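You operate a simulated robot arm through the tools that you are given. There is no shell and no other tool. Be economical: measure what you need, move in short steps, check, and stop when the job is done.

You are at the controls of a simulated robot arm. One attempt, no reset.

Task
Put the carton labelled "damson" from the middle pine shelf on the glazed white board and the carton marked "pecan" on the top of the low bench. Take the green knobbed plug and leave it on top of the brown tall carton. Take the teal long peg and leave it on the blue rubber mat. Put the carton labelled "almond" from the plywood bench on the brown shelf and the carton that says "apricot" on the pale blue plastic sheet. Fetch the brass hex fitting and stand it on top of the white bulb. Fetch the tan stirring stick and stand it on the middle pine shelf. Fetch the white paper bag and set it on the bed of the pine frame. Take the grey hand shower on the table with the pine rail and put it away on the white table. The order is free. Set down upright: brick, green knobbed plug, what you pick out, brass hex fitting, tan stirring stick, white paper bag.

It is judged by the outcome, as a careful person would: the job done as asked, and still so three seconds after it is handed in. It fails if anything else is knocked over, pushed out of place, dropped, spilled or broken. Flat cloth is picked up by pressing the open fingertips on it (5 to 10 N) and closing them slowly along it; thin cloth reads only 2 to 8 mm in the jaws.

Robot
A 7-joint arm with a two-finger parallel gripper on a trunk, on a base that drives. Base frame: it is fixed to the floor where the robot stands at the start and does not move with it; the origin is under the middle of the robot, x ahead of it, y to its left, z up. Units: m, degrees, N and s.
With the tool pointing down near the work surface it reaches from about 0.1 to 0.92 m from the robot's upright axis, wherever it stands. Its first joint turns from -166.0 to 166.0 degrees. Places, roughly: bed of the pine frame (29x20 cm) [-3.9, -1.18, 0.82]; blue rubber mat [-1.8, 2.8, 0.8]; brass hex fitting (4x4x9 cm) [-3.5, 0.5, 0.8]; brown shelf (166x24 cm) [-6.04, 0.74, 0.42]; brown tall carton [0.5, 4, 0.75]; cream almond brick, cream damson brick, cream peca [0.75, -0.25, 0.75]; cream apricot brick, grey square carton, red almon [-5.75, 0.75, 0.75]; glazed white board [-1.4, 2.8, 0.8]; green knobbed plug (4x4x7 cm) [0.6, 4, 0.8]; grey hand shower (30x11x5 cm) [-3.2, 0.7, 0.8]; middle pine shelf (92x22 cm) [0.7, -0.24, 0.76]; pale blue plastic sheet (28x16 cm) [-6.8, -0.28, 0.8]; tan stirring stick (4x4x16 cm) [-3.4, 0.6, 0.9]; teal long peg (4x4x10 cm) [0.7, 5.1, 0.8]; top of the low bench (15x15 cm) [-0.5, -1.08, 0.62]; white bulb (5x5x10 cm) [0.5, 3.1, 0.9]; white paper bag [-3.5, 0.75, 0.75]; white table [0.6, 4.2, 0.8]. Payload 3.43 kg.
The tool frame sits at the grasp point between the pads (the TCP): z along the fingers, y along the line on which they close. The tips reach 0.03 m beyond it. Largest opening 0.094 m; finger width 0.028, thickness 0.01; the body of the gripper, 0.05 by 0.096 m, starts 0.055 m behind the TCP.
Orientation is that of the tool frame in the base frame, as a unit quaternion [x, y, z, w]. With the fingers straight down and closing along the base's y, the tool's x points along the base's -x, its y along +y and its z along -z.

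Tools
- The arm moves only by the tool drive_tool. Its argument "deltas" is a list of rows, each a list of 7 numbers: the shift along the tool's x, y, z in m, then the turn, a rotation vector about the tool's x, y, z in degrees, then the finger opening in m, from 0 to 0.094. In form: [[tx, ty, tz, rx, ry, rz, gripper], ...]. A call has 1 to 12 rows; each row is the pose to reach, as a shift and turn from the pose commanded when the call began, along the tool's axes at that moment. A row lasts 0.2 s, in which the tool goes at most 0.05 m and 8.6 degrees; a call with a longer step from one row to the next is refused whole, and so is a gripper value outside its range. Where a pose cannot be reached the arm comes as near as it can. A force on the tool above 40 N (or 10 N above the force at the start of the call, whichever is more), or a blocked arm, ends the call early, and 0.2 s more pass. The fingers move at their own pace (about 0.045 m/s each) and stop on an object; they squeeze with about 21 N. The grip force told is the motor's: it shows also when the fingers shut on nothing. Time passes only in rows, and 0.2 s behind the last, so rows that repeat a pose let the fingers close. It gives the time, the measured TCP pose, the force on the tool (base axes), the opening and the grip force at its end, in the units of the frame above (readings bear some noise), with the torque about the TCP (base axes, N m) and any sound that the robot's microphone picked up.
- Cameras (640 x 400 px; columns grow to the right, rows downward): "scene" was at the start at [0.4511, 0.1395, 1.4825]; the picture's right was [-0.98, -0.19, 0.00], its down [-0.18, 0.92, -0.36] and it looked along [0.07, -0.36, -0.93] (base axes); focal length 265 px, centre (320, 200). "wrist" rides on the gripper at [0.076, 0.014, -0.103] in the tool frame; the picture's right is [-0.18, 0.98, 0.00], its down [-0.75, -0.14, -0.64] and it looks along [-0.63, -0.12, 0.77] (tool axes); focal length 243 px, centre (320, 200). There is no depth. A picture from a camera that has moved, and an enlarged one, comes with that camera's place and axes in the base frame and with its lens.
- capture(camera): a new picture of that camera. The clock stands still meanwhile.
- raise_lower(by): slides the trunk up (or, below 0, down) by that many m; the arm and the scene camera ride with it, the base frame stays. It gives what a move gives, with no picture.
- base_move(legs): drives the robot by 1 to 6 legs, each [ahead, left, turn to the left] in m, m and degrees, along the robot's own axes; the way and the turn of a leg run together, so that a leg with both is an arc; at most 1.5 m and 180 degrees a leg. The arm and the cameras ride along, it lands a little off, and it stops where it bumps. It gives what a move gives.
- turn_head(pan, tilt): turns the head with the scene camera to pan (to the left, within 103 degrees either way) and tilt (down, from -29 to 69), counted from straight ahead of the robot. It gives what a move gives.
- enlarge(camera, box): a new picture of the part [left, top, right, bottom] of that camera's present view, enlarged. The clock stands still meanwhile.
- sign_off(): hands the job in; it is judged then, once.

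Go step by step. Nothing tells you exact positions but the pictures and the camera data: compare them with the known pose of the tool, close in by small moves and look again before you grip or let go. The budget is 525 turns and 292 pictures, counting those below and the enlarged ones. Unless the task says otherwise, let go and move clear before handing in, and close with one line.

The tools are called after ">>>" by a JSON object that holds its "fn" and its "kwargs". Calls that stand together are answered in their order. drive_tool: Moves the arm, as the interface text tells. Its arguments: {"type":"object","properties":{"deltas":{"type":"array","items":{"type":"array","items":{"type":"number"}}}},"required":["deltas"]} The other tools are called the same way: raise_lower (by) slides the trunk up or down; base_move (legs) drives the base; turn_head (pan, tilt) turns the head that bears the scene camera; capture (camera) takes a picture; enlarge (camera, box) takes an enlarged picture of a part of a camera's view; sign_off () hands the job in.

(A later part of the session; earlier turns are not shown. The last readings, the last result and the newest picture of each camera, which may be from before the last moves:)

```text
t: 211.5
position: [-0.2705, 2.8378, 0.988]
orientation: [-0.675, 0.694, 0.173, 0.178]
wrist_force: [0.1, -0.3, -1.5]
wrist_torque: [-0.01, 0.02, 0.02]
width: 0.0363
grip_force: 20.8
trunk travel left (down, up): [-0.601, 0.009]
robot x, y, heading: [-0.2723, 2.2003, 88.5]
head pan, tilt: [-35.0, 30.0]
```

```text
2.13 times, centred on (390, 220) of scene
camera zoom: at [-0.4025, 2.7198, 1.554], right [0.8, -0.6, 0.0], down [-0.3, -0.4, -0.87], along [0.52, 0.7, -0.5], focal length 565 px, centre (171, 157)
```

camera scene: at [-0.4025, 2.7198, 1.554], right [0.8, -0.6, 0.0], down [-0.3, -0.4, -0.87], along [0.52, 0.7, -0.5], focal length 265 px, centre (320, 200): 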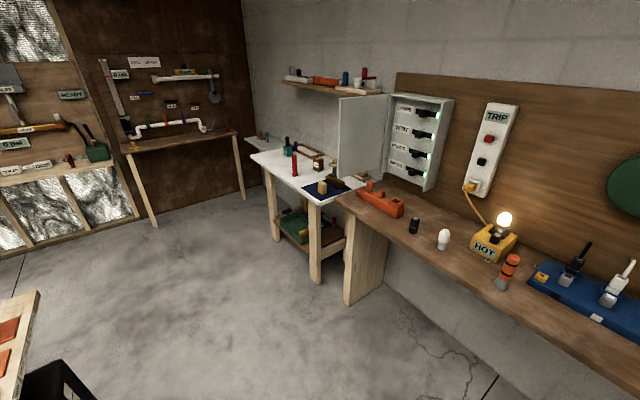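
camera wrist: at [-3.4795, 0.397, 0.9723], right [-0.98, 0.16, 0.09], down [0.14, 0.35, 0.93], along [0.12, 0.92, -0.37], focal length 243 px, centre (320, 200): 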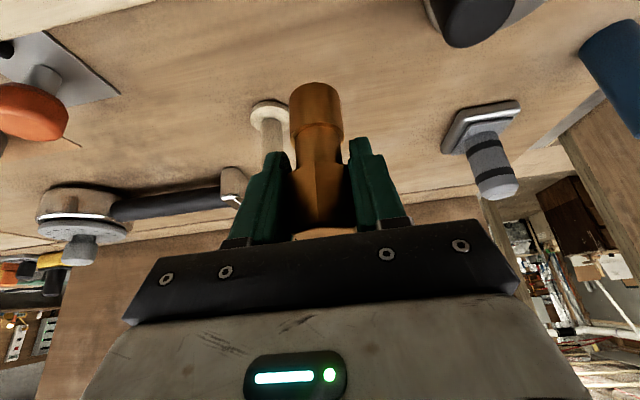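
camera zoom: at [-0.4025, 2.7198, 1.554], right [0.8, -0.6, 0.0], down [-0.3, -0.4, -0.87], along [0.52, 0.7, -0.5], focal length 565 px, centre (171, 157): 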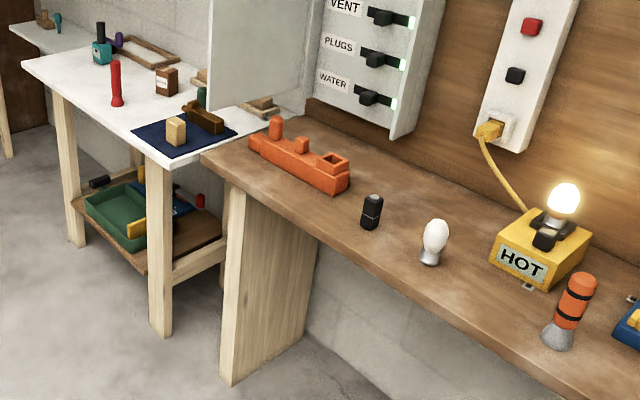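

The white bulb stands on the wall bench at about (0.55, 3.12), next to the lit lamp in the yellow "HOT" box. I'll position the robot west of it, facing east.

>>> {"fn": "base_move", "kwargs": {"legs": [[0.9, 0.2, 0], [0, 0, -89]]}}

>>> {"fn": "turn_head", "kwargs": {"pan": -5, "tilt": 35}}

>>> {"fn": "capture", "kwargs": {"camera": "scene"}}

```text
t: 220.2
position: [0.1961, 3.0978, 0.989]
orientation: [0.022, 0.969, -0.006, 0.247]
wrist_force: [0.4, 0.4, -1.4]
wrist_torque: [0.0, 0.02, -0.02]
width: 0.0361
grip_force: 21.0
trunk travel left (down, up): [-0.601, 0.009]
robot x, y, heading: [-0.4411, 3.1088, -2.4]
head pan, tilt: [-35.0, 30.0]
```

```text
t: 221.1
position: [0.196, 3.0991, 0.9889]
orientation: [0.022, 0.969, -0.006, 0.247]
wrist_force: [0.0, 0.5, -1.6]
wrist_torque: [-0.04, 0.02, 0.01]
width: 0.0363
grip_force: 20.7
trunk travel left (down, up): [-0.601, 0.009]
robot x, y, heading: [-0.4448, 3.1101, -2.8]
head pan, tilt: [-5.0, 35.0]
```

```text
230 pictures are left
camera scene: at [0.0939, 3.2736, 1.5462], right [-0.13, -0.99, 0.0], down [-0.57, 0.08, -0.82], along [0.81, -0.11, -0.57], focal length 265 px, centre (320, 200)
```

scene: 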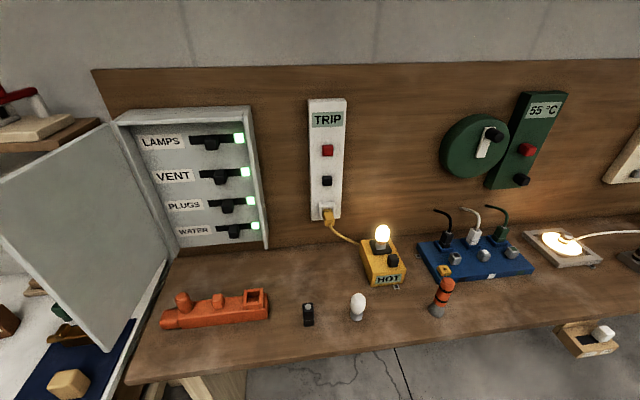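

>>> {"fn": "enlarge", "kwargs": {"camera": "scene", "box": [320, 270, 400, 340]}}

```text
5.71 times, centred on (360, 305) of scene
camera zoom: at [0.0939, 3.2736, 1.5462], right [-0.13, -0.99, 0.0], down [-0.57, 0.08, -0.82], along [0.81, -0.11, -0.57], focal length 1514 px, centre (91, -400)
```

zoom: 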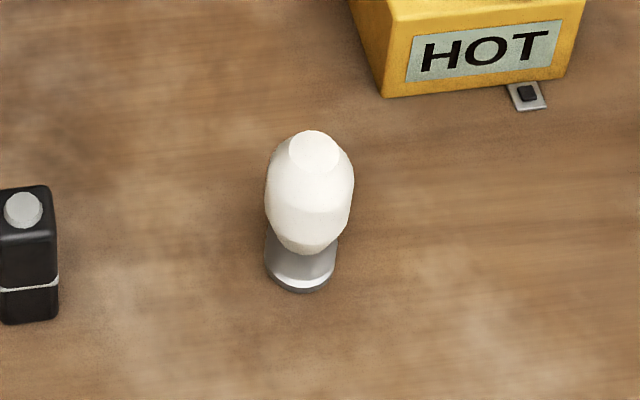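

The bulb has a flat top about 28 mm across at about (0.528, 3.105), z about 0.90. I'll lift a bit, drive closer and view it with the wrist camera.

>>> {"fn": "drive_tool", "kwargs": {"deltas": [[-0.01, 0, -0.018, 0, 0, 0, 0.02], [-0.019, 0, -0.035, 0, 0, 0, 0.02], [-0.019, 0, -0.035, 0, 0, 0, 0.02]]}}

>>> {"fn": "base_move", "kwargs": {"legs": [[0.17, 0, 2.6]]}}

>>> {"fn": "capture", "kwargs": {"camera": "wrist"}}

```text
t: 221.9
position: [0.1964, 3.0986, 1.0275]
orientation: [0.022, 0.969, -0.005, 0.247]
wrist_force: [-0.3, 0.0, -1.6]
wrist_torque: [-0.03, 0.05, 0.01]
width: 0.036
grip_force: 21.1
trunk travel left (down, up): [-0.601, 0.009]
robot x, y, heading: [-0.4399, 3.1088, -2.8]
head pan, tilt: [-5.0, 35.0]
```

```text
t: 223.4
position: [0.3674, 3.123, 1.0278]
orientation: [0.001, 0.969, 0.0, 0.247]
wrist_force: [0.0, -0.2, -1.6]
wrist_torque: [-0.02, -0.01, -0.03]
width: 0.036
grip_force: 21.1
trunk travel left (down, up): [-0.601, 0.009]
robot x, y, heading: [-0.2749, 3.1092, 0.1]
head pan, tilt: [-5.0, 35.0]
```

```text
228 pictures are left
camera wrist: at [0.2516, 3.1382, 1.0826], right [0.16, 0.98, 0.09], down [0.35, -0.14, 0.93], along [0.92, -0.12, -0.37], focal length 243 px, centre (320, 200)
```

wrist: 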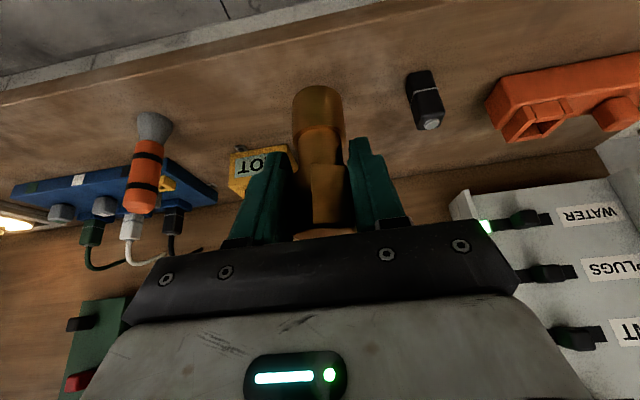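

The held fitting hides the bulb in the wrist view. I'll shift the tool 7 cm left to see it beside the fitting.

>>> {"fn": "drive_tool", "kwargs": {"deltas": [[0, 0.035, 0, 0, 0, 0, 0.02], [0, 0.07, 0, 0, 0, 0, 0.02], [0, 0.07, 0, 0, 0, 0, 0.02]]}}

>>> {"fn": "capture", "kwargs": {"camera": "wrist"}}

>>> {"fn": "capture", "kwargs": {"camera": "scene"}}

```text
t: 224.2
position: [0.3699, 3.1945, 1.0296]
orientation: [0.001, 0.969, 0.0, 0.249]
wrist_force: [-0.2, 0.5, -1.7]
wrist_torque: [0.0, -0.01, 0.0]
width: 0.0358
grip_force: 21.1
trunk travel left (down, up): [-0.601, 0.009]
robot x, y, heading: [-0.2676, 3.1073, -0.1]
head pan, tilt: [-5.0, 35.0]
```

```text
227 pictures are left
camera wrist: at [0.2536, 3.2092, 1.0833], right [0.16, 0.98, 0.09], down [0.35, -0.14, 0.93], along [0.92, -0.12, -0.37], focal length 243 px, centre (320, 200)
```

wrist: 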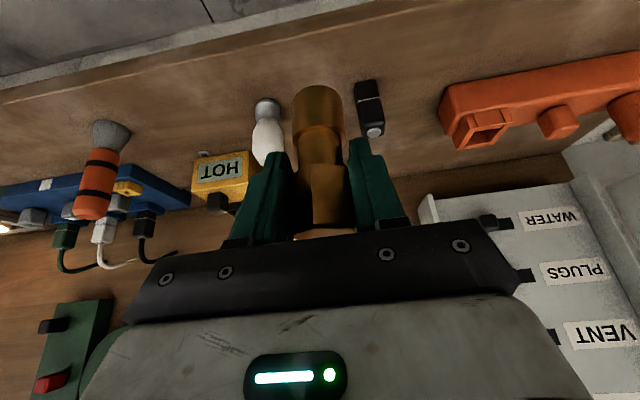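

```text
226 pictures are left
camera scene: at [0.2579, 3.2929, 1.5461], right [-0.09, -1.0, 0.0], down [-0.57, 0.05, -0.82], along [0.82, -0.07, -0.57], focal length 265 px, centre (320, 200)
```

scene: 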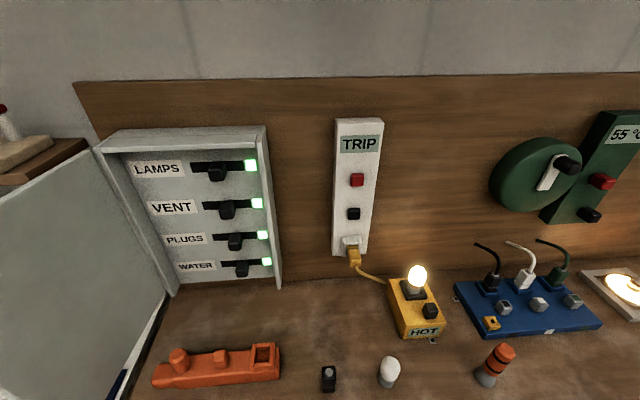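

>>> {"fn": "drive_tool", "kwargs": {"deltas": [[-0.03, -0.02, 0.015, 0, 0, 0, 0.02], [-0.06, -0.045, 0.035, 0, 0, 0, 0.02], [-0.085, -0.07, 0.06, 0, 0, 0, 0.02], [-0.105, -0.0915, 0.08, 0, 0, 0, 0.02], [-0.1156, -0.0915, 0.097, 0, 0, 0, 0.02], [-0.1156, -0.0915, 0.097, 0, 0, 0, 0.02]]}}

>>> {"fn": "turn_head", "kwargs": {"pan": -15, "tilt": 55}}

>>> {"fn": "capture", "kwargs": {"camera": "scene"}}

>>> {"fn": "capture", "kwargs": {"camera": "wrist"}}

```text
t: 225.6
position: [0.5148, 3.1013, 0.9989]
orientation: [0.001, 0.969, 0.0, 0.248]
wrist_force: [0.5, -0.2, -1.4]
wrist_torque: [-0.04, 0.01, -0.01]
width: 0.0359
grip_force: 20.5
trunk travel left (down, up): [-0.601, 0.009]
robot x, y, heading: [-0.2717, 3.1105, 0.1]
head pan, tilt: [-5.0, 35.0]
```

```text
t: 226.4
position: [0.5139, 3.102, 0.9993]
orientation: [0.001, 0.969, -0.001, 0.248]
wrist_force: [0.7, 0.0, -1.2]
wrist_torque: [0.01, 0.0, -0.01]
width: 0.0361
grip_force: 21.6
trunk travel left (down, up): [-0.601, 0.009]
robot x, y, heading: [-0.2739, 3.1056, -0.1]
head pan, tilt: [-15.0, 55.0]
```

```text
225 pictures are left
camera scene: at [0.2399, 3.2819, 1.518], right [-0.26, -0.97, 0.0], down [-0.79, 0.21, -0.57], along [0.55, -0.15, -0.82], focal length 265 px, centre (320, 200)
```

scene: 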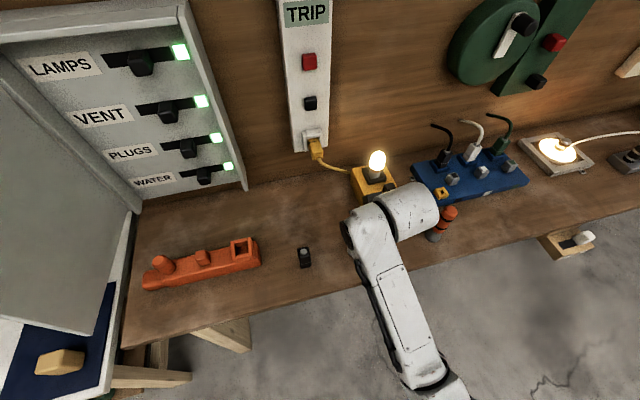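

```text
224 pictures are left
camera wrist: at [0.3986, 3.1175, 1.0535], right [0.16, 0.98, 0.09], down [0.35, -0.14, 0.93], along [0.92, -0.12, -0.37], focal length 243 px, centre (320, 200)
```

wrist: 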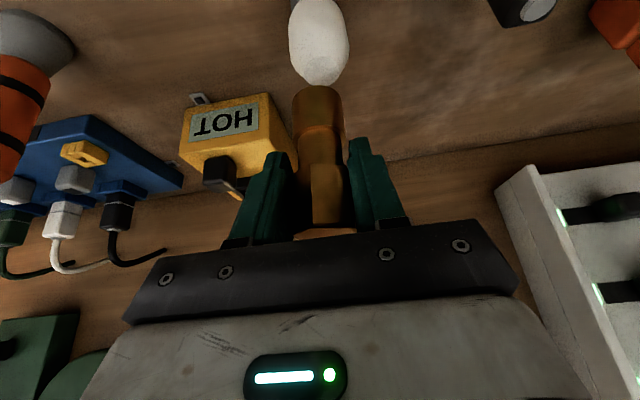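

The wrist view now shows the bulb directly beneath the fitting. I'll zoom in to align them.

>>> {"fn": "enlarge", "kwargs": {"camera": "wrist", "box": [260, 0, 380, 120]}}

```text
3.33 times, centred on (320, 60) of wrist
camera zoom: at [0.3986, 3.1175, 1.0535], right [0.16, 0.98, 0.09], down [0.35, -0.14, 0.93], along [0.92, -0.12, -0.37], focal length 809 px, centre (320, 667)
```

zoom: 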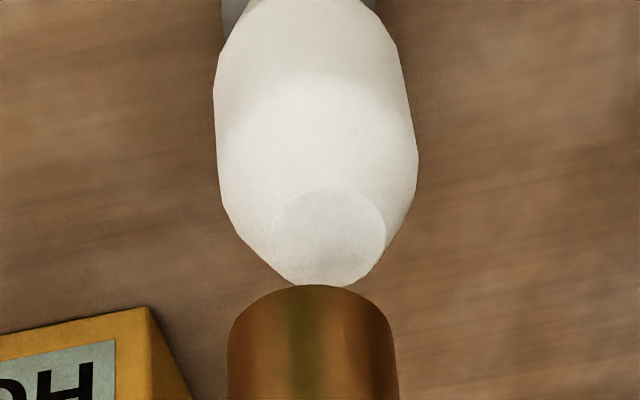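

>>> {"fn": "drive_tool", "kwargs": {"deltas": [[0.003, 0.004, 0.01, 0, 0, 0, 0.02], [0.0055, 0.004, 0.0185, 0, 0, 0, 0.02], [0.0055, 0.004, 0.0185, 0, 0, 0, 0.02]]}}

>>> {"fn": "enlarge", "kwargs": {"camera": "wrist", "box": [260, 0, 380, 120]}}

```text
t: 227.2
position: [0.5188, 3.105, 0.9806]
orientation: [0.001, 0.969, 0.0, 0.248]
wrist_force: [0.0, 0.6, -1.3]
wrist_torque: [0.0, 0.02, -0.03]
width: 0.0361
grip_force: 20.6
trunk travel left (down, up): [-0.601, 0.009]
robot x, y, heading: [-0.2672, 3.1058, 0.0]
head pan, tilt: [-15.0, 55.0]
```

```text
3.33 times, centred on (320, 60) of wrist
camera zoom: at [0.4038, 3.1214, 1.0345], right [0.16, 0.98, 0.09], down [0.35, -0.14, 0.93], along [0.92, -0.12, -0.37], focal length 809 px, centre (320, 667)
```

zoom: 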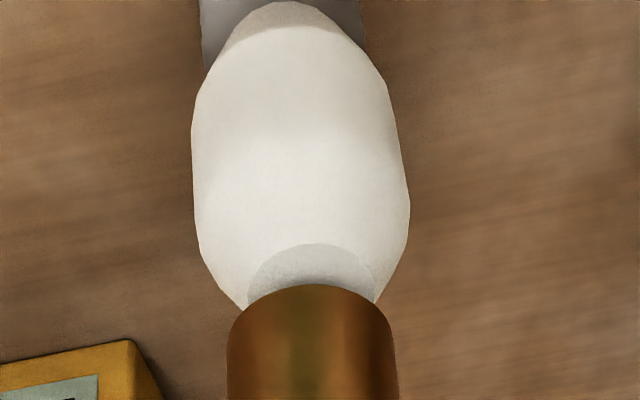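

>>> {"fn": "drive_tool", "kwargs": {"deltas": [[0.0029, 0, 0.0053, 0, 0, 0, 0.02], [0.0058, 0, 0.0105, 0, 0, 0, 0.02], [0.0058, 0, 0.0105, 0, 0, 0, 0.02]]}}

>>> {"fn": "enlarge", "kwargs": {"camera": "wrist", "box": [260, 0, 380, 120]}}

```text
t: 228.0
position: [0.5203, 3.106, 0.97]
orientation: [0.0, 0.968, 0.0, 0.249]
wrist_force: [0.2, 1.0, 13.6]
wrist_torque: [0.05, -0.09, 0.01]
width: 0.0358
grip_force: 21.3
trunk travel left (down, up): [-0.601, 0.009]
robot x, y, heading: [-0.2705, 3.1048, 0.1]
head pan, tilt: [-15.0, 55.0]
```

```text
3.33 times, centred on (320, 60) of wrist
camera zoom: at [0.4043, 3.1209, 1.0232], right [0.16, 0.98, 0.09], down [0.35, -0.14, 0.93], along [0.92, -0.12, -0.37], focal length 809 px, centre (320, 667)
```

zoom: 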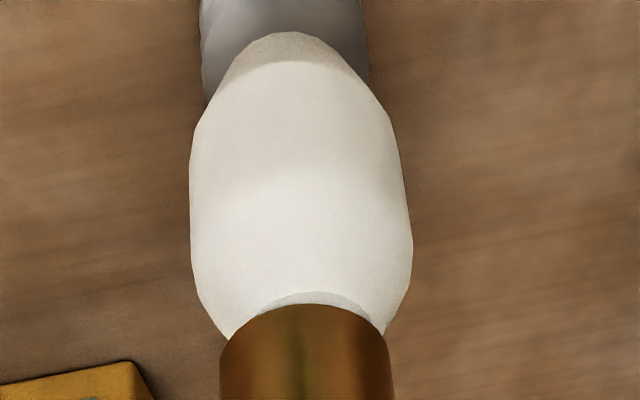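

Contact came a little early, with the fitting some 6 mm too far forward relative to the bulb's flat. I'll lift 1 cm, check the fitting, and correct.

>>> {"fn": "drive_tool", "kwargs": {"deltas": [[-0.0024, 0, -0.0044, 0, 0, 0, 0.02], [-0.0048, 0, -0.0088, 0, 0, 0, 0.02], [0.0005, 0.002, -0.0117, 0, 0, 0, 0.02], [0.0005, 0.002, -0.0117, 0, 0, 0, 0.02]]}}

>>> {"fn": "capture", "kwargs": {"camera": "wrist"}}

>>> {"fn": "enlarge", "kwargs": {"camera": "wrist", "box": [260, 0, 380, 120]}}

```text
t: 229.0
position: [0.5154, 3.1069, 0.979]
orientation: [0.001, 0.969, -0.001, 0.247]
wrist_force: [0.2, -0.4, -2.0]
wrist_torque: [-0.02, 0.02, -0.02]
width: 0.0353
grip_force: 20.8
trunk travel left (down, up): [-0.601, 0.009]
robot x, y, heading: [-0.2718, 3.1089, -0.1]
head pan, tilt: [-15.0, 55.0]
```

```text
220 pictures are left
camera wrist: at [0.3992, 3.123, 1.0322], right [0.16, 0.98, 0.09], down [0.35, -0.14, 0.92], along [0.92, -0.12, -0.37], focal length 243 px, centre (320, 200)
```

wrist: 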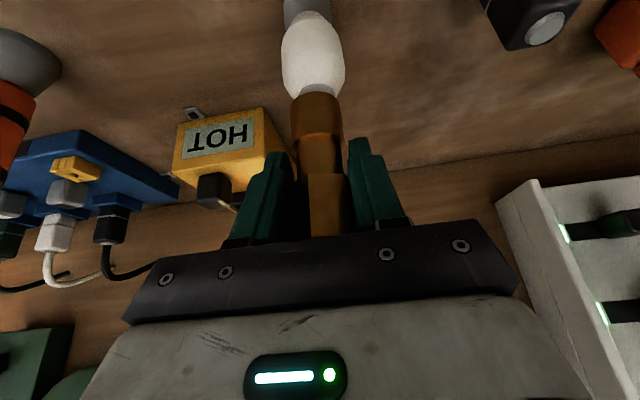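

```text
3.33 times, centred on (320, 60) of wrist
camera zoom: at [0.3992, 3.123, 1.0322], right [0.16, 0.98, 0.09], down [0.35, -0.14, 0.92], along [0.92, -0.12, -0.37], focal length 809 px, centre (320, 667)
```

zoom: 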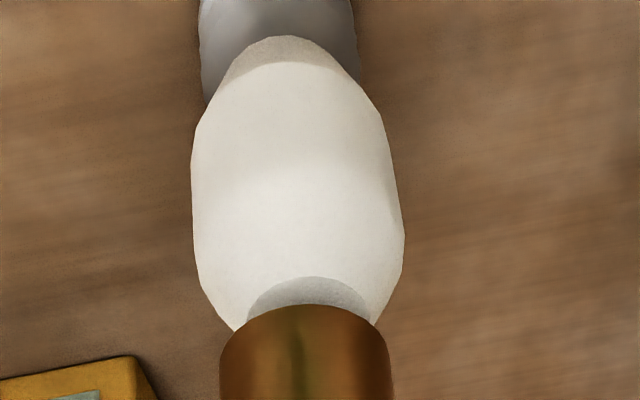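

The fitting only slid up slightly and still hangs upright; it is now centred over the flat. I'll descend gently to touch.

>>> {"fn": "drive_tool", "kwargs": {"deltas": [[0.0018, 0, 0.0033, 0, 0, 0, 0.02], [0.0036, 0, 0.0066, 0, 0, 0, 0.02], [0.0036, 0, 0.0066, 0, 0, 0, 0.02]]}}

>>> {"fn": "drive_tool", "kwargs": {"deltas": [[0.0005, 0, 0.0009, 0, 0, 0, 0.02], [0.0007, 0, 0.0013, 0, 0, 0, 0.02]]}}

>>> {"fn": "enlarge", "kwargs": {"camera": "wrist", "box": [260, 0, 380, 120]}}

```text
t: 229.8
position: [0.5142, 3.1062, 0.9709]
orientation: [0.0, 0.969, 0.001, 0.248]
wrist_force: [0.1, -0.8, -1.7]
wrist_torque: [0.0, -0.01, -0.03]
width: 0.0356
grip_force: 20.8
trunk travel left (down, up): [-0.601, 0.009]
robot x, y, heading: [-0.2733, 3.1077, -0.2]
head pan, tilt: [-15.0, 55.0]
```

```text
t: 230.4
position: [0.5135, 3.1068, 0.9698]
orientation: [0.001, 0.969, 0.0, 0.248]
wrist_force: [0.1, -0.1, 4.2]
wrist_torque: [-0.07, -0.04, 0.0]
width: 0.036
grip_force: 20.7
trunk travel left (down, up): [-0.601, 0.009]
robot x, y, heading: [-0.2681, 3.1032, -0.3]
head pan, tilt: [-15.0, 55.0]
```

```text
3.33 times, centred on (320, 60) of wrist
camera zoom: at [0.3983, 3.1227, 1.0236], right [0.16, 0.98, 0.09], down [0.35, -0.14, 0.93], along [0.92, -0.12, -0.37], focal length 809 px, centre (320, 667)
```

zoom: 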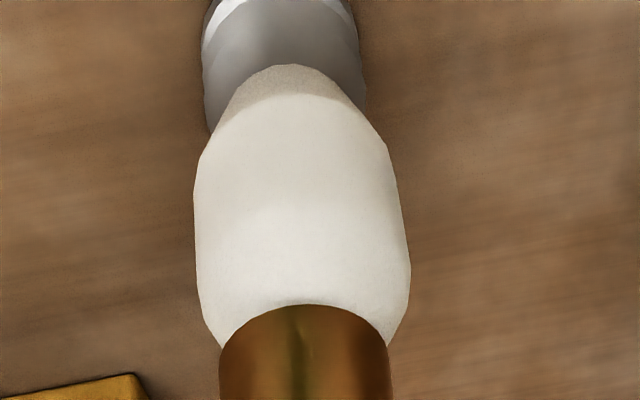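

It touches at about 6 N and hides the flat evenly. I'll open and withdraw along the tool axis.

>>> {"fn": "drive_tool", "kwargs": {"deltas": [[0, 0, 0, 0, 0, 0, 0.045], [0, 0, 0, 0, 0, 0, 0.08], [0, 0, 0, 0, 0, 0, 0.08], [0, 0, -0.015, 0, 0, 0, 0.08], [0, 0, -0.04, 0, 0, 0, 0.08], [0, 0, -0.08, 0, 0, 0, 0.08], [0, 0, -0.12, 0, 0, 0, 0.08], [0, 0, -0.12, 0, 0, 0, 0.08]]}}

>>> {"fn": "capture", "kwargs": {"camera": "wrist"}}

```text
t: 232.2
position: [0.4573, 3.1068, 1.0743]
orientation: [0.001, 0.969, 0.0, 0.248]
wrist_force: [-0.2, 0.4, 0.5]
wrist_torque: [-0.01, -0.02, 0.02]
width: 0.0801
grip_force: 0.1
trunk travel left (down, up): [-0.601, 0.009]
robot x, y, heading: [-0.2745, 3.1091, 0.0]
head pan, tilt: [-15.0, 55.0]
```

```text
217 pictures are left
camera wrist: at [0.3402, 3.1227, 1.1298], right [0.16, 0.98, 0.09], down [0.35, -0.14, 0.93], along [0.92, -0.12, -0.37], focal length 243 px, centre (320, 200)
```

wrist: 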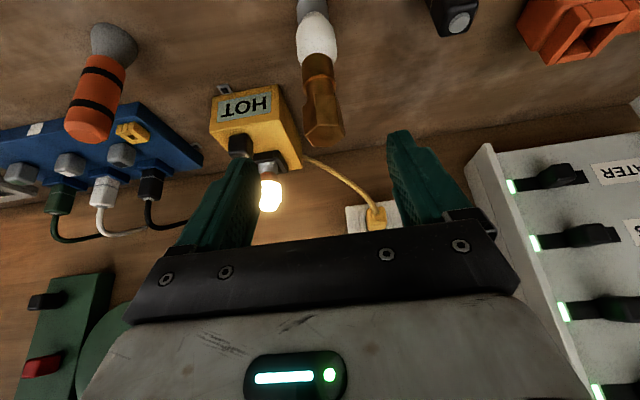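

The fitting stands on the bulb. Next are the plug and the tall carton at y about 4; I'll back off clear of the open cabinet door, slide left and look.

>>> {"fn": "base_move", "kwargs": {"legs": [[-0.25, 0, 0], [0, 0.95, 0]]}}

>>> {"fn": "turn_head", "kwargs": {"pan": -5, "tilt": 45}}

>>> {"fn": "capture", "kwargs": {"camera": "scene"}}

```text
t: 238.5
position: [0.2013, 4.0449, 1.0749]
orientation: [-0.006, 0.969, 0.001, 0.247]
wrist_force: [-0.1, 0.4, 0.0]
wrist_torque: [0.0, 0.01, 0.02]
width: 0.0802
grip_force: 0.0
trunk travel left (down, up): [-0.601, 0.009]
robot x, y, heading: [-0.527, 4.0351, 0.9]
head pan, tilt: [-15.0, 55.0]
```

```text
t: 239.2
position: [0.203, 4.0444, 1.0755]
orientation: [-0.007, 0.969, 0.002, 0.248]
wrist_force: [1.3, -0.4, 0.7]
wrist_torque: [0.02, -0.01, 0.04]
width: 0.0799
grip_force: 0.1
trunk travel left (down, up): [-0.601, 0.009]
robot x, y, heading: [-0.5268, 4.0327, 0.8]
head pan, tilt: [-5.0, 45.0]
```

```text
216 pictures are left
camera scene: at [-0.0057, 4.2282, 1.5313], right [-0.08, -1.0, 0.0], down [-0.71, 0.05, -0.71], along [0.7, -0.05, -0.71], focal length 265 px, centre (320, 200)
```

scene: 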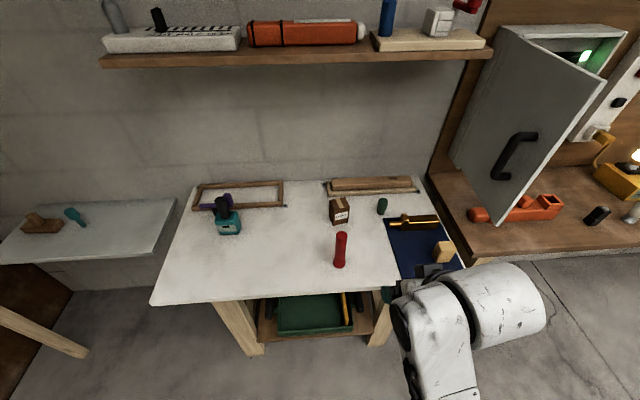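

>>> {"fn": "enlarge", "kwargs": {"camera": "scene", "box": [190, 165, 470, 300]}}

>>> {"fn": "enlarge", "kwargs": {"camera": "scene", "box": [10, 190, 130, 260]}}

```text
2.29 times, centred on (330, 232) of scene
camera zoom: at [-0.0057, 4.2282, 1.5313], right [-0.08, -1.0, 0.0], down [-0.71, 0.05, -0.71], along [0.7, -0.05, -0.71], focal length 606 px, centre (297, 126)
```

zoom: 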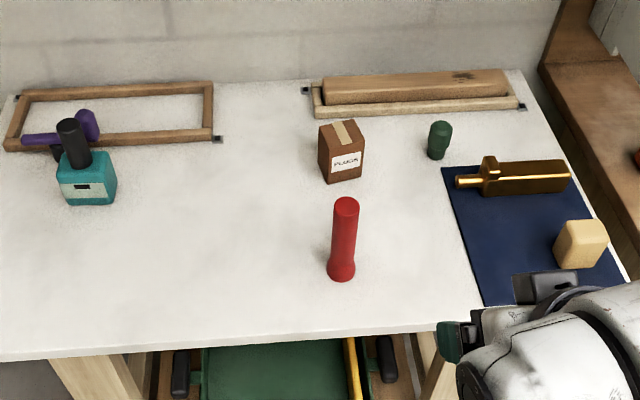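

```text
5.33 times, centred on (70, 225) of scene
camera zoom: at [-0.0057, 4.2282, 1.5313], right [-0.08, -1.0, 0.0], down [-0.71, 0.05, -0.71], along [0.7, -0.05, -0.71], focal length 1413 px, centre (1653, 67)
```

zoom: 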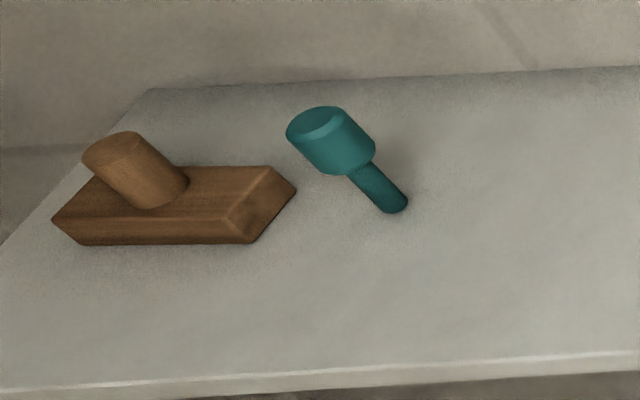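

I see the plug at about (0.64, 3.95) and the brown "PLUGS" carton at about (0.62, 4.105), top z about 0.865; the teal peg stands on the table further left. I'll drive closer and use the wrist camera.

>>> {"fn": "base_move", "kwargs": {"legs": [[0.28, 0, -0.8]]}}

>>> {"fn": "drive_tool", "kwargs": {"deltas": [[0, -0.03, 0, 0, 0, 0, 0.08], [0, -0.06, 0, 0, 0, 0, 0.08], [0, -0.09, 0, 0, 0, 0, 0.08], [0, -0.09, 0, 0, 0, 0, 0.08]]}}

>>> {"fn": "capture", "kwargs": {"camera": "wrist"}}

>>> {"fn": "turn_head", "kwargs": {"pan": -5, "tilt": 60}}

>>> {"fn": "capture", "kwargs": {"camera": "scene"}}

```text
t: 241.2
position: [0.4806, 4.036, 1.0759]
orientation: [0.001, 0.969, 0.0, 0.248]
wrist_force: [-0.3, -0.4, -0.8]
wrist_torque: [0.0, -0.01, 0.02]
width: 0.0798
grip_force: 0.0
trunk travel left (down, up): [-0.601, 0.009]
robot x, y, heading: [-0.2458, 4.0336, 0.1]
head pan, tilt: [-5.0, 45.0]
```

```text
t: 242.2
position: [0.4802, 3.9462, 1.0742]
orientation: [0.001, 0.969, -0.001, 0.248]
wrist_force: [-0.6, 0.5, -0.3]
wrist_torque: [-0.03, 0.02, -0.01]
width: 0.0802
grip_force: 0.0
trunk travel left (down, up): [-0.601, 0.009]
robot x, y, heading: [-0.2473, 4.0344, -0.0]
head pan, tilt: [-5.0, 45.0]
```

```text
213 pictures are left
camera wrist: at [0.3643, 3.9625, 1.1283], right [0.16, 0.98, 0.09], down [0.35, -0.14, 0.93], along [0.92, -0.12, -0.37], focal length 243 px, centre (320, 200)
```

wrist: 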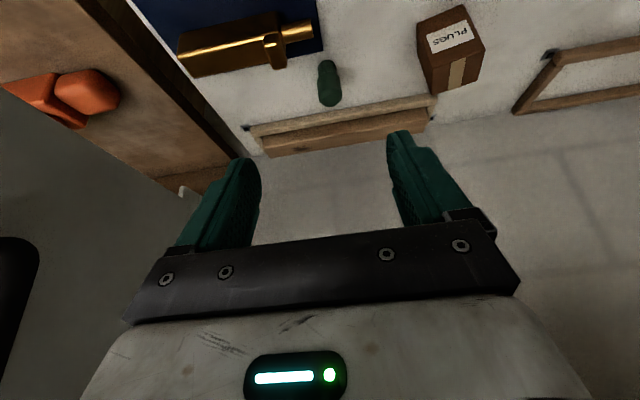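

```text
t: 242.9
position: [0.4808, 3.9471, 1.0739]
orientation: [0.0, 0.969, 0.0, 0.248]
wrist_force: [0.5, -0.4, 0.9]
wrist_torque: [-0.02, 0.01, -0.01]
width: 0.0798
grip_force: 0.1
trunk travel left (down, up): [-0.601, 0.009]
robot x, y, heading: [-0.2495, 4.0324, -0.1]
head pan, tilt: [-5.0, 60.0]
```

```text
212 pictures are left
camera scene: at [0.2605, 4.2235, 1.5119], right [-0.09, -1.0, 0.0], down [-0.86, 0.08, -0.5], along [0.5, -0.04, -0.87], focal length 265 px, centre (320, 200)
```

scene: 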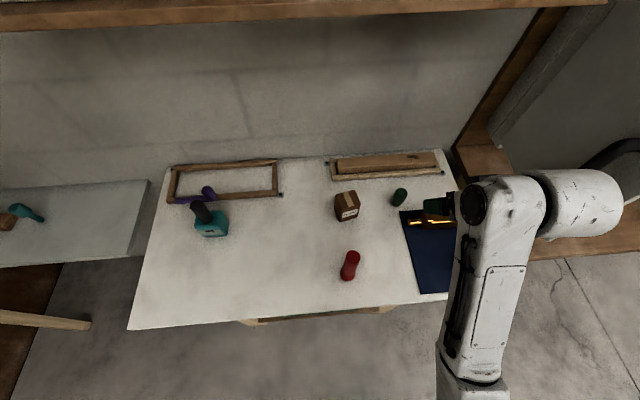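

The plug is at about (0.64, 3.955), with the brass piece just short of it. I'll set the tool vertical and move over the plug.

>>> {"fn": "drive_tool", "kwargs": {"deltas": [[0, 0, 0, 0, 7.2, 0, 0.08], [0, 0, 0, 0, 14.4, 0, 0.08], [0, 0, 0, 0, 21.6, 0, 0.08], [0, 0, 0, 0, 28.7, 0, 0.08], [0, 0, 0, 0, 28.7, 0, 0.08]]}}

>>> {"fn": "drive_tool", "kwargs": {"deltas": [[-0.04, 0.004, 0.01, 0, 0, 0, 0.08], [-0.08, 0.008, 0.02, 0, 0, 0, 0.08], [-0.12, 0.008, 0.04, 0, 0, 0, 0.08], [-0.155, 0.008, 0.07, 0, 0, 0, 0.08], [-0.155, 0.008, 0.09, 0, 0, 0, 0.08], [-0.155, 0.008, 0.09, 0, 0, 0, 0.08]]}}

>>> {"fn": "capture", "kwargs": {"camera": "wrist"}}

```text
t: 244.2
position: [0.4804, 3.9467, 1.0742]
orientation: [0.0, 0.976, 0.0, 0.217]
wrist_force: [-0.4, 0.0, -0.5]
wrist_torque: [0.01, -0.01, 0.02]
width: 0.08
grip_force: 0.1
out of reach, approached as far as the arm can: row 1, 2, 3, 4, 5
trunk travel left (down, up): [-0.601, 0.009]
robot x, y, heading: [-0.2461, 4.0352, -0.3]
head pan, tilt: [-5.0, 60.0]
```

```text
t: 245.6
position: [0.6599, 3.9556, 1.0619]
orientation: [0.001, 0.976, -0.001, 0.217]
wrist_force: [0.1, 0.2, 0.9]
wrist_torque: [0.01, 0.01, -0.01]
width: 0.0803
grip_force: 0.1
trunk travel left (down, up): [-0.601, 0.009]
robot x, y, heading: [-0.2463, 4.0349, -0.2]
head pan, tilt: [-5.0, 60.0]
```

```text
211 pictures are left
camera wrist: at [0.5474, 3.9709, 1.121], right [0.17, 0.98, 0.08], down [0.41, -0.14, 0.9], along [0.9, -0.12, -0.43], focal length 243 px, centre (320, 200)
```

wrist: 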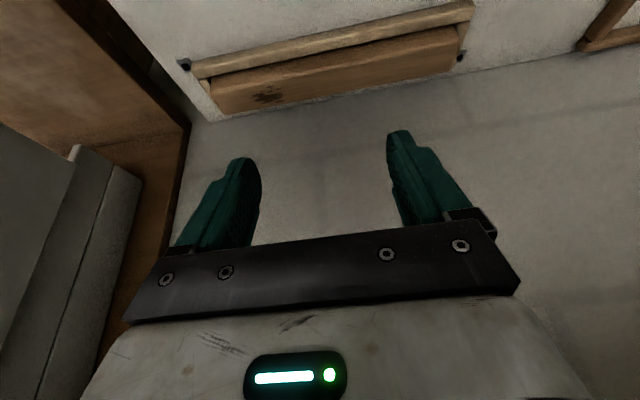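

The vertical pose is out of reach this high up, so I'll lower the trunk 10 cm and then finish the rotation.

>>> {"fn": "raise_lower", "kwargs": {"by": -0.1}}

>>> {"fn": "drive_tool", "kwargs": {"deltas": [[0, 0, 0, 0, 7, 0, 0.08], [0, 0, 0, 0, 14, 0, 0.08], [0, 0, 0, 0, 20, 0, 0.08], [0, 0, 0, 0, 25, 0, 0.08], [0, 0, 0, 0, 25, 0, 0.08]]}}

>>> {"fn": "capture", "kwargs": {"camera": "wrist"}}

```text
t: 246.9
position: [0.6598, 3.9549, 0.96]
orientation: [0.001, 0.976, 0.0, 0.217]
wrist_force: [0.7, -0.6, 0.0]
wrist_torque: [-0.02, -0.03, 0.02]
width: 0.0801
grip_force: 0.1
trunk travel left (down, up): [-0.501, 0.109]
robot x, y, heading: [-0.2468, 4.0338, -0.3]
head pan, tilt: [-5.0, 60.0]
```

```text
t: 248.1
position: [0.6604, 3.9559, 0.9585]
orientation: [0.0, 1.0, 0.0, 0.0]
wrist_force: [-0.7, 0.3, -0.2]
wrist_torque: [-0.02, 0.0, 0.03]
width: 0.0798
grip_force: 0.1
trunk travel left (down, up): [-0.501, 0.109]
robot x, y, heading: [-0.2466, 4.0361, -0.1]
head pan, tilt: [-5.0, 60.0]
```

```text
210 pictures are left
camera wrist: at [0.5838, 3.9709, 1.0626], right [0.18, 0.98, 0.0], down [0.75, -0.14, 0.64], along [0.63, -0.12, -0.77], focal length 243 px, centre (320, 200)
```

wrist: 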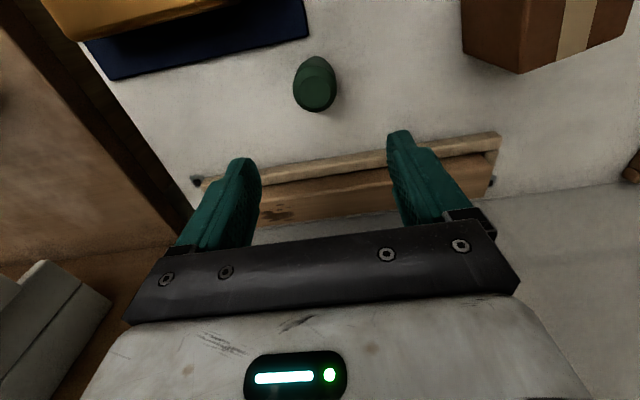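

>>> {"fn": "drive_tool", "kwargs": {"deltas": [[0.022, 0, 0, 0, 0, 0, 0.07], [0.022, 0, 0.03, 0, 0, 0, 0.07], [0.022, 0, 0.06, 0, 0, 0, 0.07], [0.022, 0, 0.06, 0, 0, 0, 0.07]]}}

>>> {"fn": "capture", "kwargs": {"camera": "wrist"}}

```text
t: 249.1
position: [0.6388, 3.9559, 0.8989]
orientation: [0.001, 1.0, 0.0, 0.001]
wrist_force: [-0.2, 0.9, 0.5]
wrist_torque: [0.01, 0.02, -0.03]
width: 0.07
grip_force: 0.1
trunk travel left (down, up): [-0.501, 0.109]
robot x, y, heading: [-0.2471, 4.0308, -0.1]
head pan, tilt: [-5.0, 60.0]
```

```text
209 pictures are left
camera wrist: at [0.562, 3.9717, 1.0017], right [0.19, 0.98, 0.0], down [0.75, -0.14, 0.64], along [0.63, -0.12, -0.77], focal length 243 px, centre (320, 200)
```

wrist: 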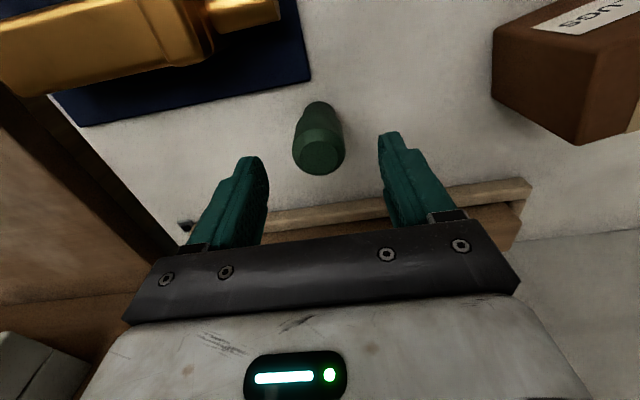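

>>> {"fn": "drive_tool", "kwargs": {"deltas": [[0.002, 0.002, 0.03, 0, 0, 0, 0.07], [0.003, 0.002, 0.053, 0, 0, 0, 0.07], [0.003, 0.002, 0.053, 0, 0, 0, 0.07], [0.003, 0.002, 0.053, 0, 0, 0, 0.015], [0.003, 0.002, 0.053, 0, 0, 0, 0.015], [0.003, 0.002, 0.053, 0, 0, 0, 0.015], [0.003, 0.002, 0.053, 0, 0, 0, 0.015], [0.003, 0.002, 0.053, 0, 0, 0, 0.015]]}}

>>> {"fn": "capture", "kwargs": {"camera": "wrist"}}

```text
t: 250.9
position: [0.6347, 3.9586, 0.8459]
orientation: [0.001, 1.0, 0.0, 0.0]
wrist_force: [-0.1, -0.5, 0.3]
wrist_torque: [-0.02, 0.02, 0.02]
width: 0.0337
grip_force: 21.1
trunk travel left (down, up): [-0.501, 0.109]
robot x, y, heading: [-0.2451, 4.0367, 0.0]
head pan, tilt: [-5.0, 60.0]
```

```text
208 pictures are left
camera wrist: at [0.5584, 3.9746, 0.9488], right [0.19, 0.98, 0.0], down [0.75, -0.14, 0.64], along [0.63, -0.12, -0.77], focal length 243 px, centre (320, 200)
```

wrist: 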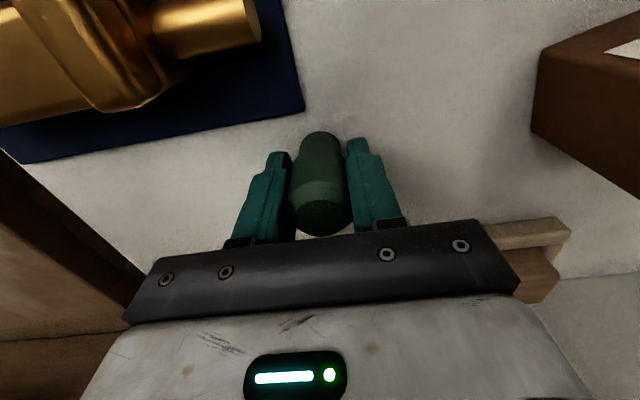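

The plug is gripped. I'll lift 11 cm and look at the carton from there.

>>> {"fn": "drive_tool", "kwargs": {"deltas": [[0, 0, -0.04, 0, 0, 0, 0.015], [0, 0, -0.08, 0, 0, 0, 0.015], [0.0, 0.0, -0.11, 0, 0, 0, 0.015], [0.03, 0.03, -0.11, 0, 0, 0, 0.015], [0.06, 0.06, -0.11, 0, 0, 0, 0.015], [0.07, 0.09, -0.11, 0, 0, 0, 0.015], [0.07, 0.09, -0.11, 0, 0, 0, 0.015]]}}

>>> {"fn": "capture", "kwargs": {"camera": "wrist"}}

>>> {"fn": "enlarge", "kwargs": {"camera": "scene", "box": [300, 160, 440, 260]}}

```text
t: 252.5
position: [0.5641, 4.0457, 0.9543]
orientation: [0.001, 1.0, 0.0, 0.001]
wrist_force: [0.0, -0.5, -0.6]
wrist_torque: [0.02, -0.03, -0.02]
width: 0.0338
grip_force: 20.7
trunk travel left (down, up): [-0.501, 0.109]
robot x, y, heading: [-0.2456, 4.035, -0.2]
head pan, tilt: [-5.0, 60.0]
```

```text
207 pictures are left
camera wrist: at [0.4867, 4.0616, 1.0583], right [0.19, 0.98, 0.0], down [0.75, -0.14, 0.64], along [0.63, -0.12, -0.77], focal length 243 px, centre (320, 200)
```

wrist: 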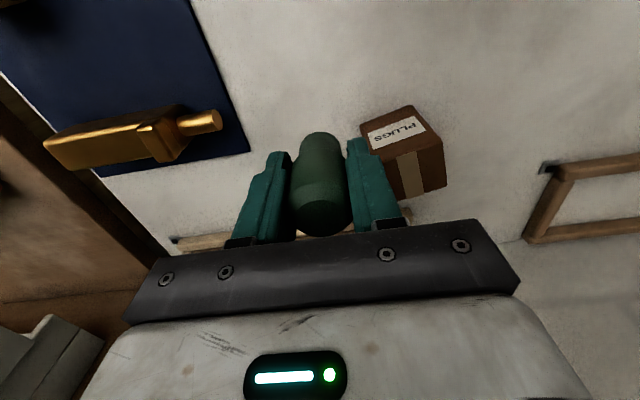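

```text
4.00 times, centred on (370, 210) of scene
camera zoom: at [0.2605, 4.2237, 1.4118], right [-0.09, -1.0, 0.0], down [-0.86, 0.08, -0.5], along [0.5, -0.04, -0.87], focal length 1060 px, centre (120, 160)
```

zoom: 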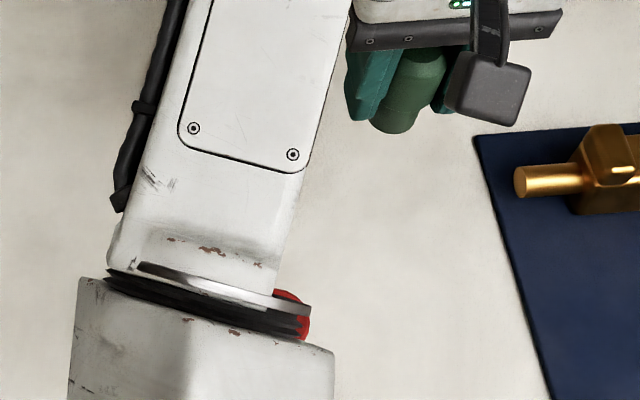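

The carton's top is centred near (0.619, 4.123) at z about 0.88. A red torch about 0.97 tall stands under the forearm, so I'll check the clearance before moving over.

>>> {"fn": "turn_head", "kwargs": {"pan": -20, "tilt": 25}}

>>> {"fn": "capture", "kwargs": {"camera": "scene"}}

```text
t: 253.5
position: [0.5639, 4.0466, 0.9557]
orientation: [0.001, 1.0, 0.0, 0.001]
wrist_force: [-0.2, 0.6, -1.1]
wrist_torque: [0.01, -0.01, -0.05]
width: 0.0336
grip_force: 21.1
trunk travel left (down, up): [-0.501, 0.109]
robot x, y, heading: [-0.25, 4.0375, -0.3]
head pan, tilt: [-20.0, 25.0]
```

```text
205 pictures are left
camera scene: at [0.2807, 4.1979, 1.4618], right [-0.34, -0.94, 0.0], down [-0.4, 0.15, -0.91], along [0.85, -0.31, -0.42], focal length 265 px, centre (320, 200)
```

scene: 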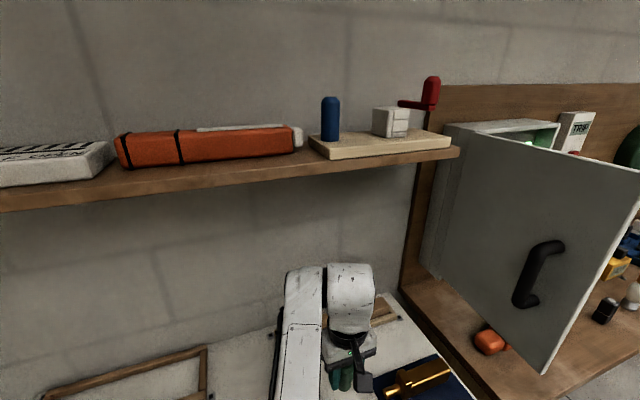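

The forearm's underside is about 10 cm above the torch. I'll move over the carton.

>>> {"fn": "drive_tool", "kwargs": {"deltas": [[-0.01, 0.03, -0.01, 0, 0, 0, 0.015], [-0.035, 0.055, -0.01, 0, 0, 0, 0.015], [-0.054, 0.075, -0.01, 0, 0, 0, 0.015], [-0.054, 0.075, -0.01, 0, 0, 0, 0.015]]}}

>>> {"fn": "capture", "kwargs": {"camera": "wrist"}}

```text
t: 254.5
position: [0.6179, 4.1208, 0.9671]
orientation: [0.001, 1.0, 0.0, 0.001]
wrist_force: [-0.1, 0.3, -0.2]
wrist_torque: [0.05, -0.01, 0.02]
width: 0.0337
grip_force: 20.6
trunk travel left (down, up): [-0.501, 0.109]
robot x, y, heading: [-0.248, 4.0335, -0.0]
head pan, tilt: [-20.0, 25.0]
```

```text
204 pictures are left
camera wrist: at [0.5412, 4.1362, 1.0698], right [0.19, 0.98, 0.0], down [0.75, -0.14, 0.64], along [0.63, -0.12, -0.77], focal length 243 px, centre (320, 200)
```

wrist: 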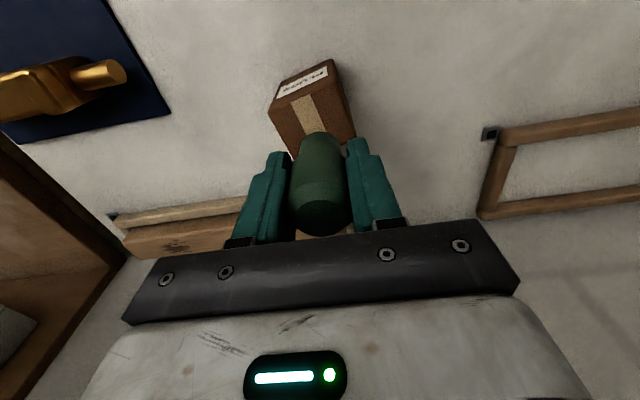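

>>> {"fn": "enlarge", "kwargs": {"camera": "wrist", "box": [240, 40, 400, 160]}}

```text
3.33 times, centred on (320, 100) of wrist
camera zoom: at [0.5412, 4.1362, 1.0698], right [0.19, 0.98, 0.0], down [0.75, -0.14, 0.64], along [0.63, -0.12, -0.77], focal length 809 px, centre (320, 533)
```

zoom: 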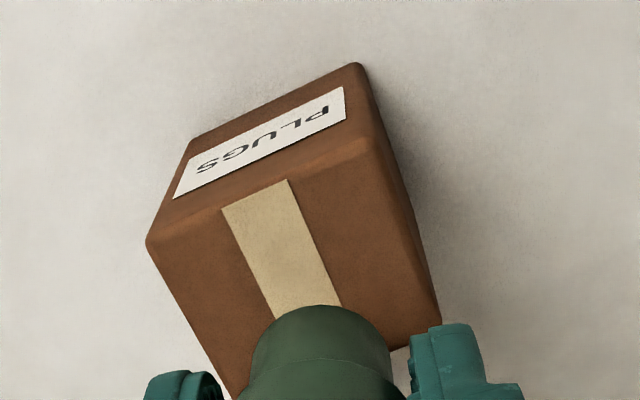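

The plug is nearly centred on the carton's top; I'll trim 6 mm right and 4 mm back, then descend to near contact.

>>> {"fn": "drive_tool", "kwargs": {"deltas": [[0.002, -0.003, 0.01, 0, 0, 0, 0.015], [0.004, -0.006, 0.02, 0, 0, 0, 0.015], [0.004, -0.006, 0.03, 0, 0, 0, 0.015], [0.004, -0.006, 0.03, 0, 0, 0, 0.015]]}}

>>> {"fn": "enlarge", "kwargs": {"camera": "wrist", "box": [240, 40, 400, 160]}}

```text
t: 255.5
position: [0.6155, 4.1165, 0.9359]
orientation: [0.0, 1.0, 0.0, 0.001]
wrist_force: [-0.2, -0.4, 0.2]
wrist_torque: [0.04, 0.02, -0.01]
width: 0.0338
grip_force: 21.2
trunk travel left (down, up): [-0.501, 0.109]
robot x, y, heading: [-0.2468, 4.0357, 0.2]
head pan, tilt: [-20.0, 25.0]
```

```text
3.33 times, centred on (320, 100) of wrist
camera zoom: at [0.5391, 4.1318, 1.0388], right [0.19, 0.98, 0.0], down [0.75, -0.14, 0.64], along [0.63, -0.12, -0.77], focal length 809 px, centre (320, 533)
```

zoom: 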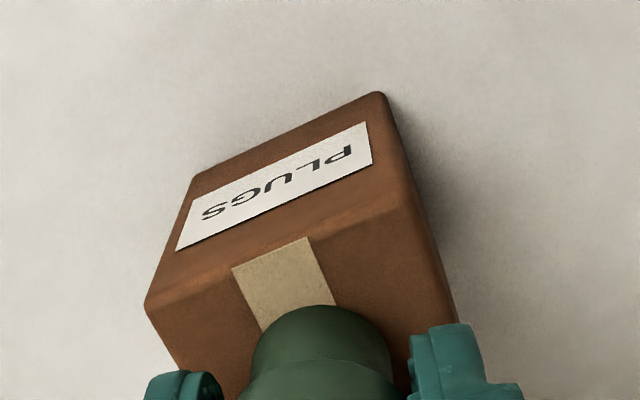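

>>> {"fn": "drive_tool", "kwargs": {"deltas": [[0, 0, 0.003, 0, 0, 0, 0.015], [0, 0, 0.006, 0, 0, 0, 0.015], [0, 0, 0.006, 0, 0, 0, 0.015]]}}

>>> {"fn": "drive_tool", "kwargs": {"deltas": [[0, 0, 0.002, 0, 0, 0, 0.015], [0, 0, 0.004, 0, 0, 0, 0.015], [0, 0, 0.004, 0, 0, 0, 0.015]]}}

>>> {"fn": "enlarge", "kwargs": {"camera": "wrist", "box": [240, 40, 400, 160]}}

```text
t: 256.3
position: [0.6147, 4.1149, 0.9299]
orientation: [0.001, 1.0, 0.0, 0.001]
wrist_force: [-0.1, 0.5, 2.3]
wrist_torque: [0.02, 0.03, 0.01]
width: 0.0335
grip_force: 20.4
trunk travel left (down, up): [-0.501, 0.109]
robot x, y, heading: [-0.2495, 4.0372, -0.3]
head pan, tilt: [-20.0, 25.0]
```

```text
t: 257.1
position: [0.6148, 4.1157, 0.9272]
orientation: [0.001, 1.0, 0.0, 0.002]
wrist_force: [1.8, -1.4, 14.8]
wrist_torque: [-0.05, -0.1, -0.03]
width: 0.0337
grip_force: 20.9
trunk travel left (down, up): [-0.501, 0.109]
robot x, y, heading: [-0.2487, 4.035, 0.1]
head pan, tilt: [-20.0, 25.0]
```

```text
3.33 times, centred on (320, 100) of wrist
camera zoom: at [0.5385, 4.1315, 1.0302], right [0.19, 0.98, 0.0], down [0.75, -0.14, 0.64], along [0.63, -0.12, -0.76], focal length 809 px, centre (320, 533)
```

zoom: 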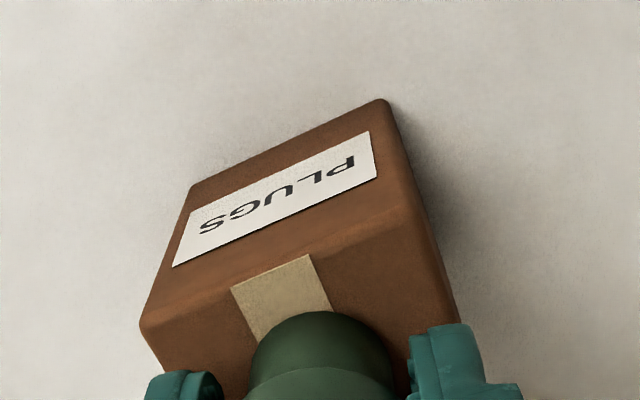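

The plug sits on the carton at z 0.927 with its base wholly on top. Releasing and rising.

>>> {"fn": "drive_tool", "kwargs": {"deltas": [[0, 0, -0.001, 0, 0, 0, 0.04], [0, 0, -0.001, 0, 0, 0, 0.06], [0, 0, -0.001, 0, 0, 0, 0.06], [0, 0, -0.02, 0, 0, 0, 0.06], [0, 0, -0.05, 0, 0, 0, 0.06], [0, 0, -0.09, 0, 0, 0, 0.06], [0, 0, -0.1, 0, 0, 0, 0.06]]}}

>>> {"fn": "capture", "kwargs": {"camera": "wrist"}}

```text
t: 258.7
position: [0.6139, 4.1168, 1.0261]
orientation: [0.001, 1.0, 0.0, 0.002]
wrist_force: [-0.7, 0.3, 1.1]
wrist_torque: [0.0, 0.0, -0.01]
width: 0.0603
grip_force: 0.0
trunk travel left (down, up): [-0.501, 0.109]
robot x, y, heading: [-0.2467, 4.0332, -0.1]
head pan, tilt: [-20.0, 25.0]
```

```text
200 pictures are left
camera wrist: at [0.5381, 4.1333, 1.129], right [0.19, 0.98, 0.0], down [0.75, -0.14, 0.64], along [0.63, -0.12, -0.77], focal length 243 px, centre (320, 200)
```

wrist: 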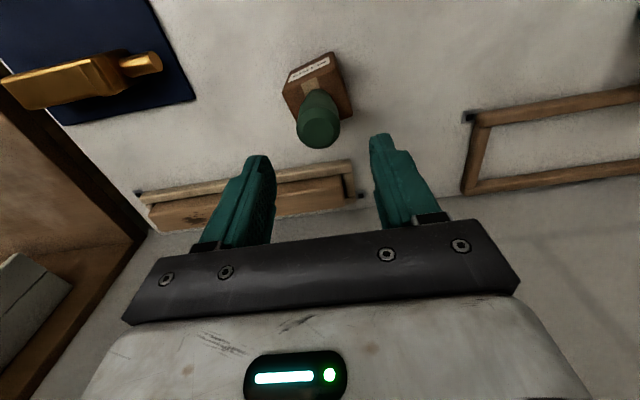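

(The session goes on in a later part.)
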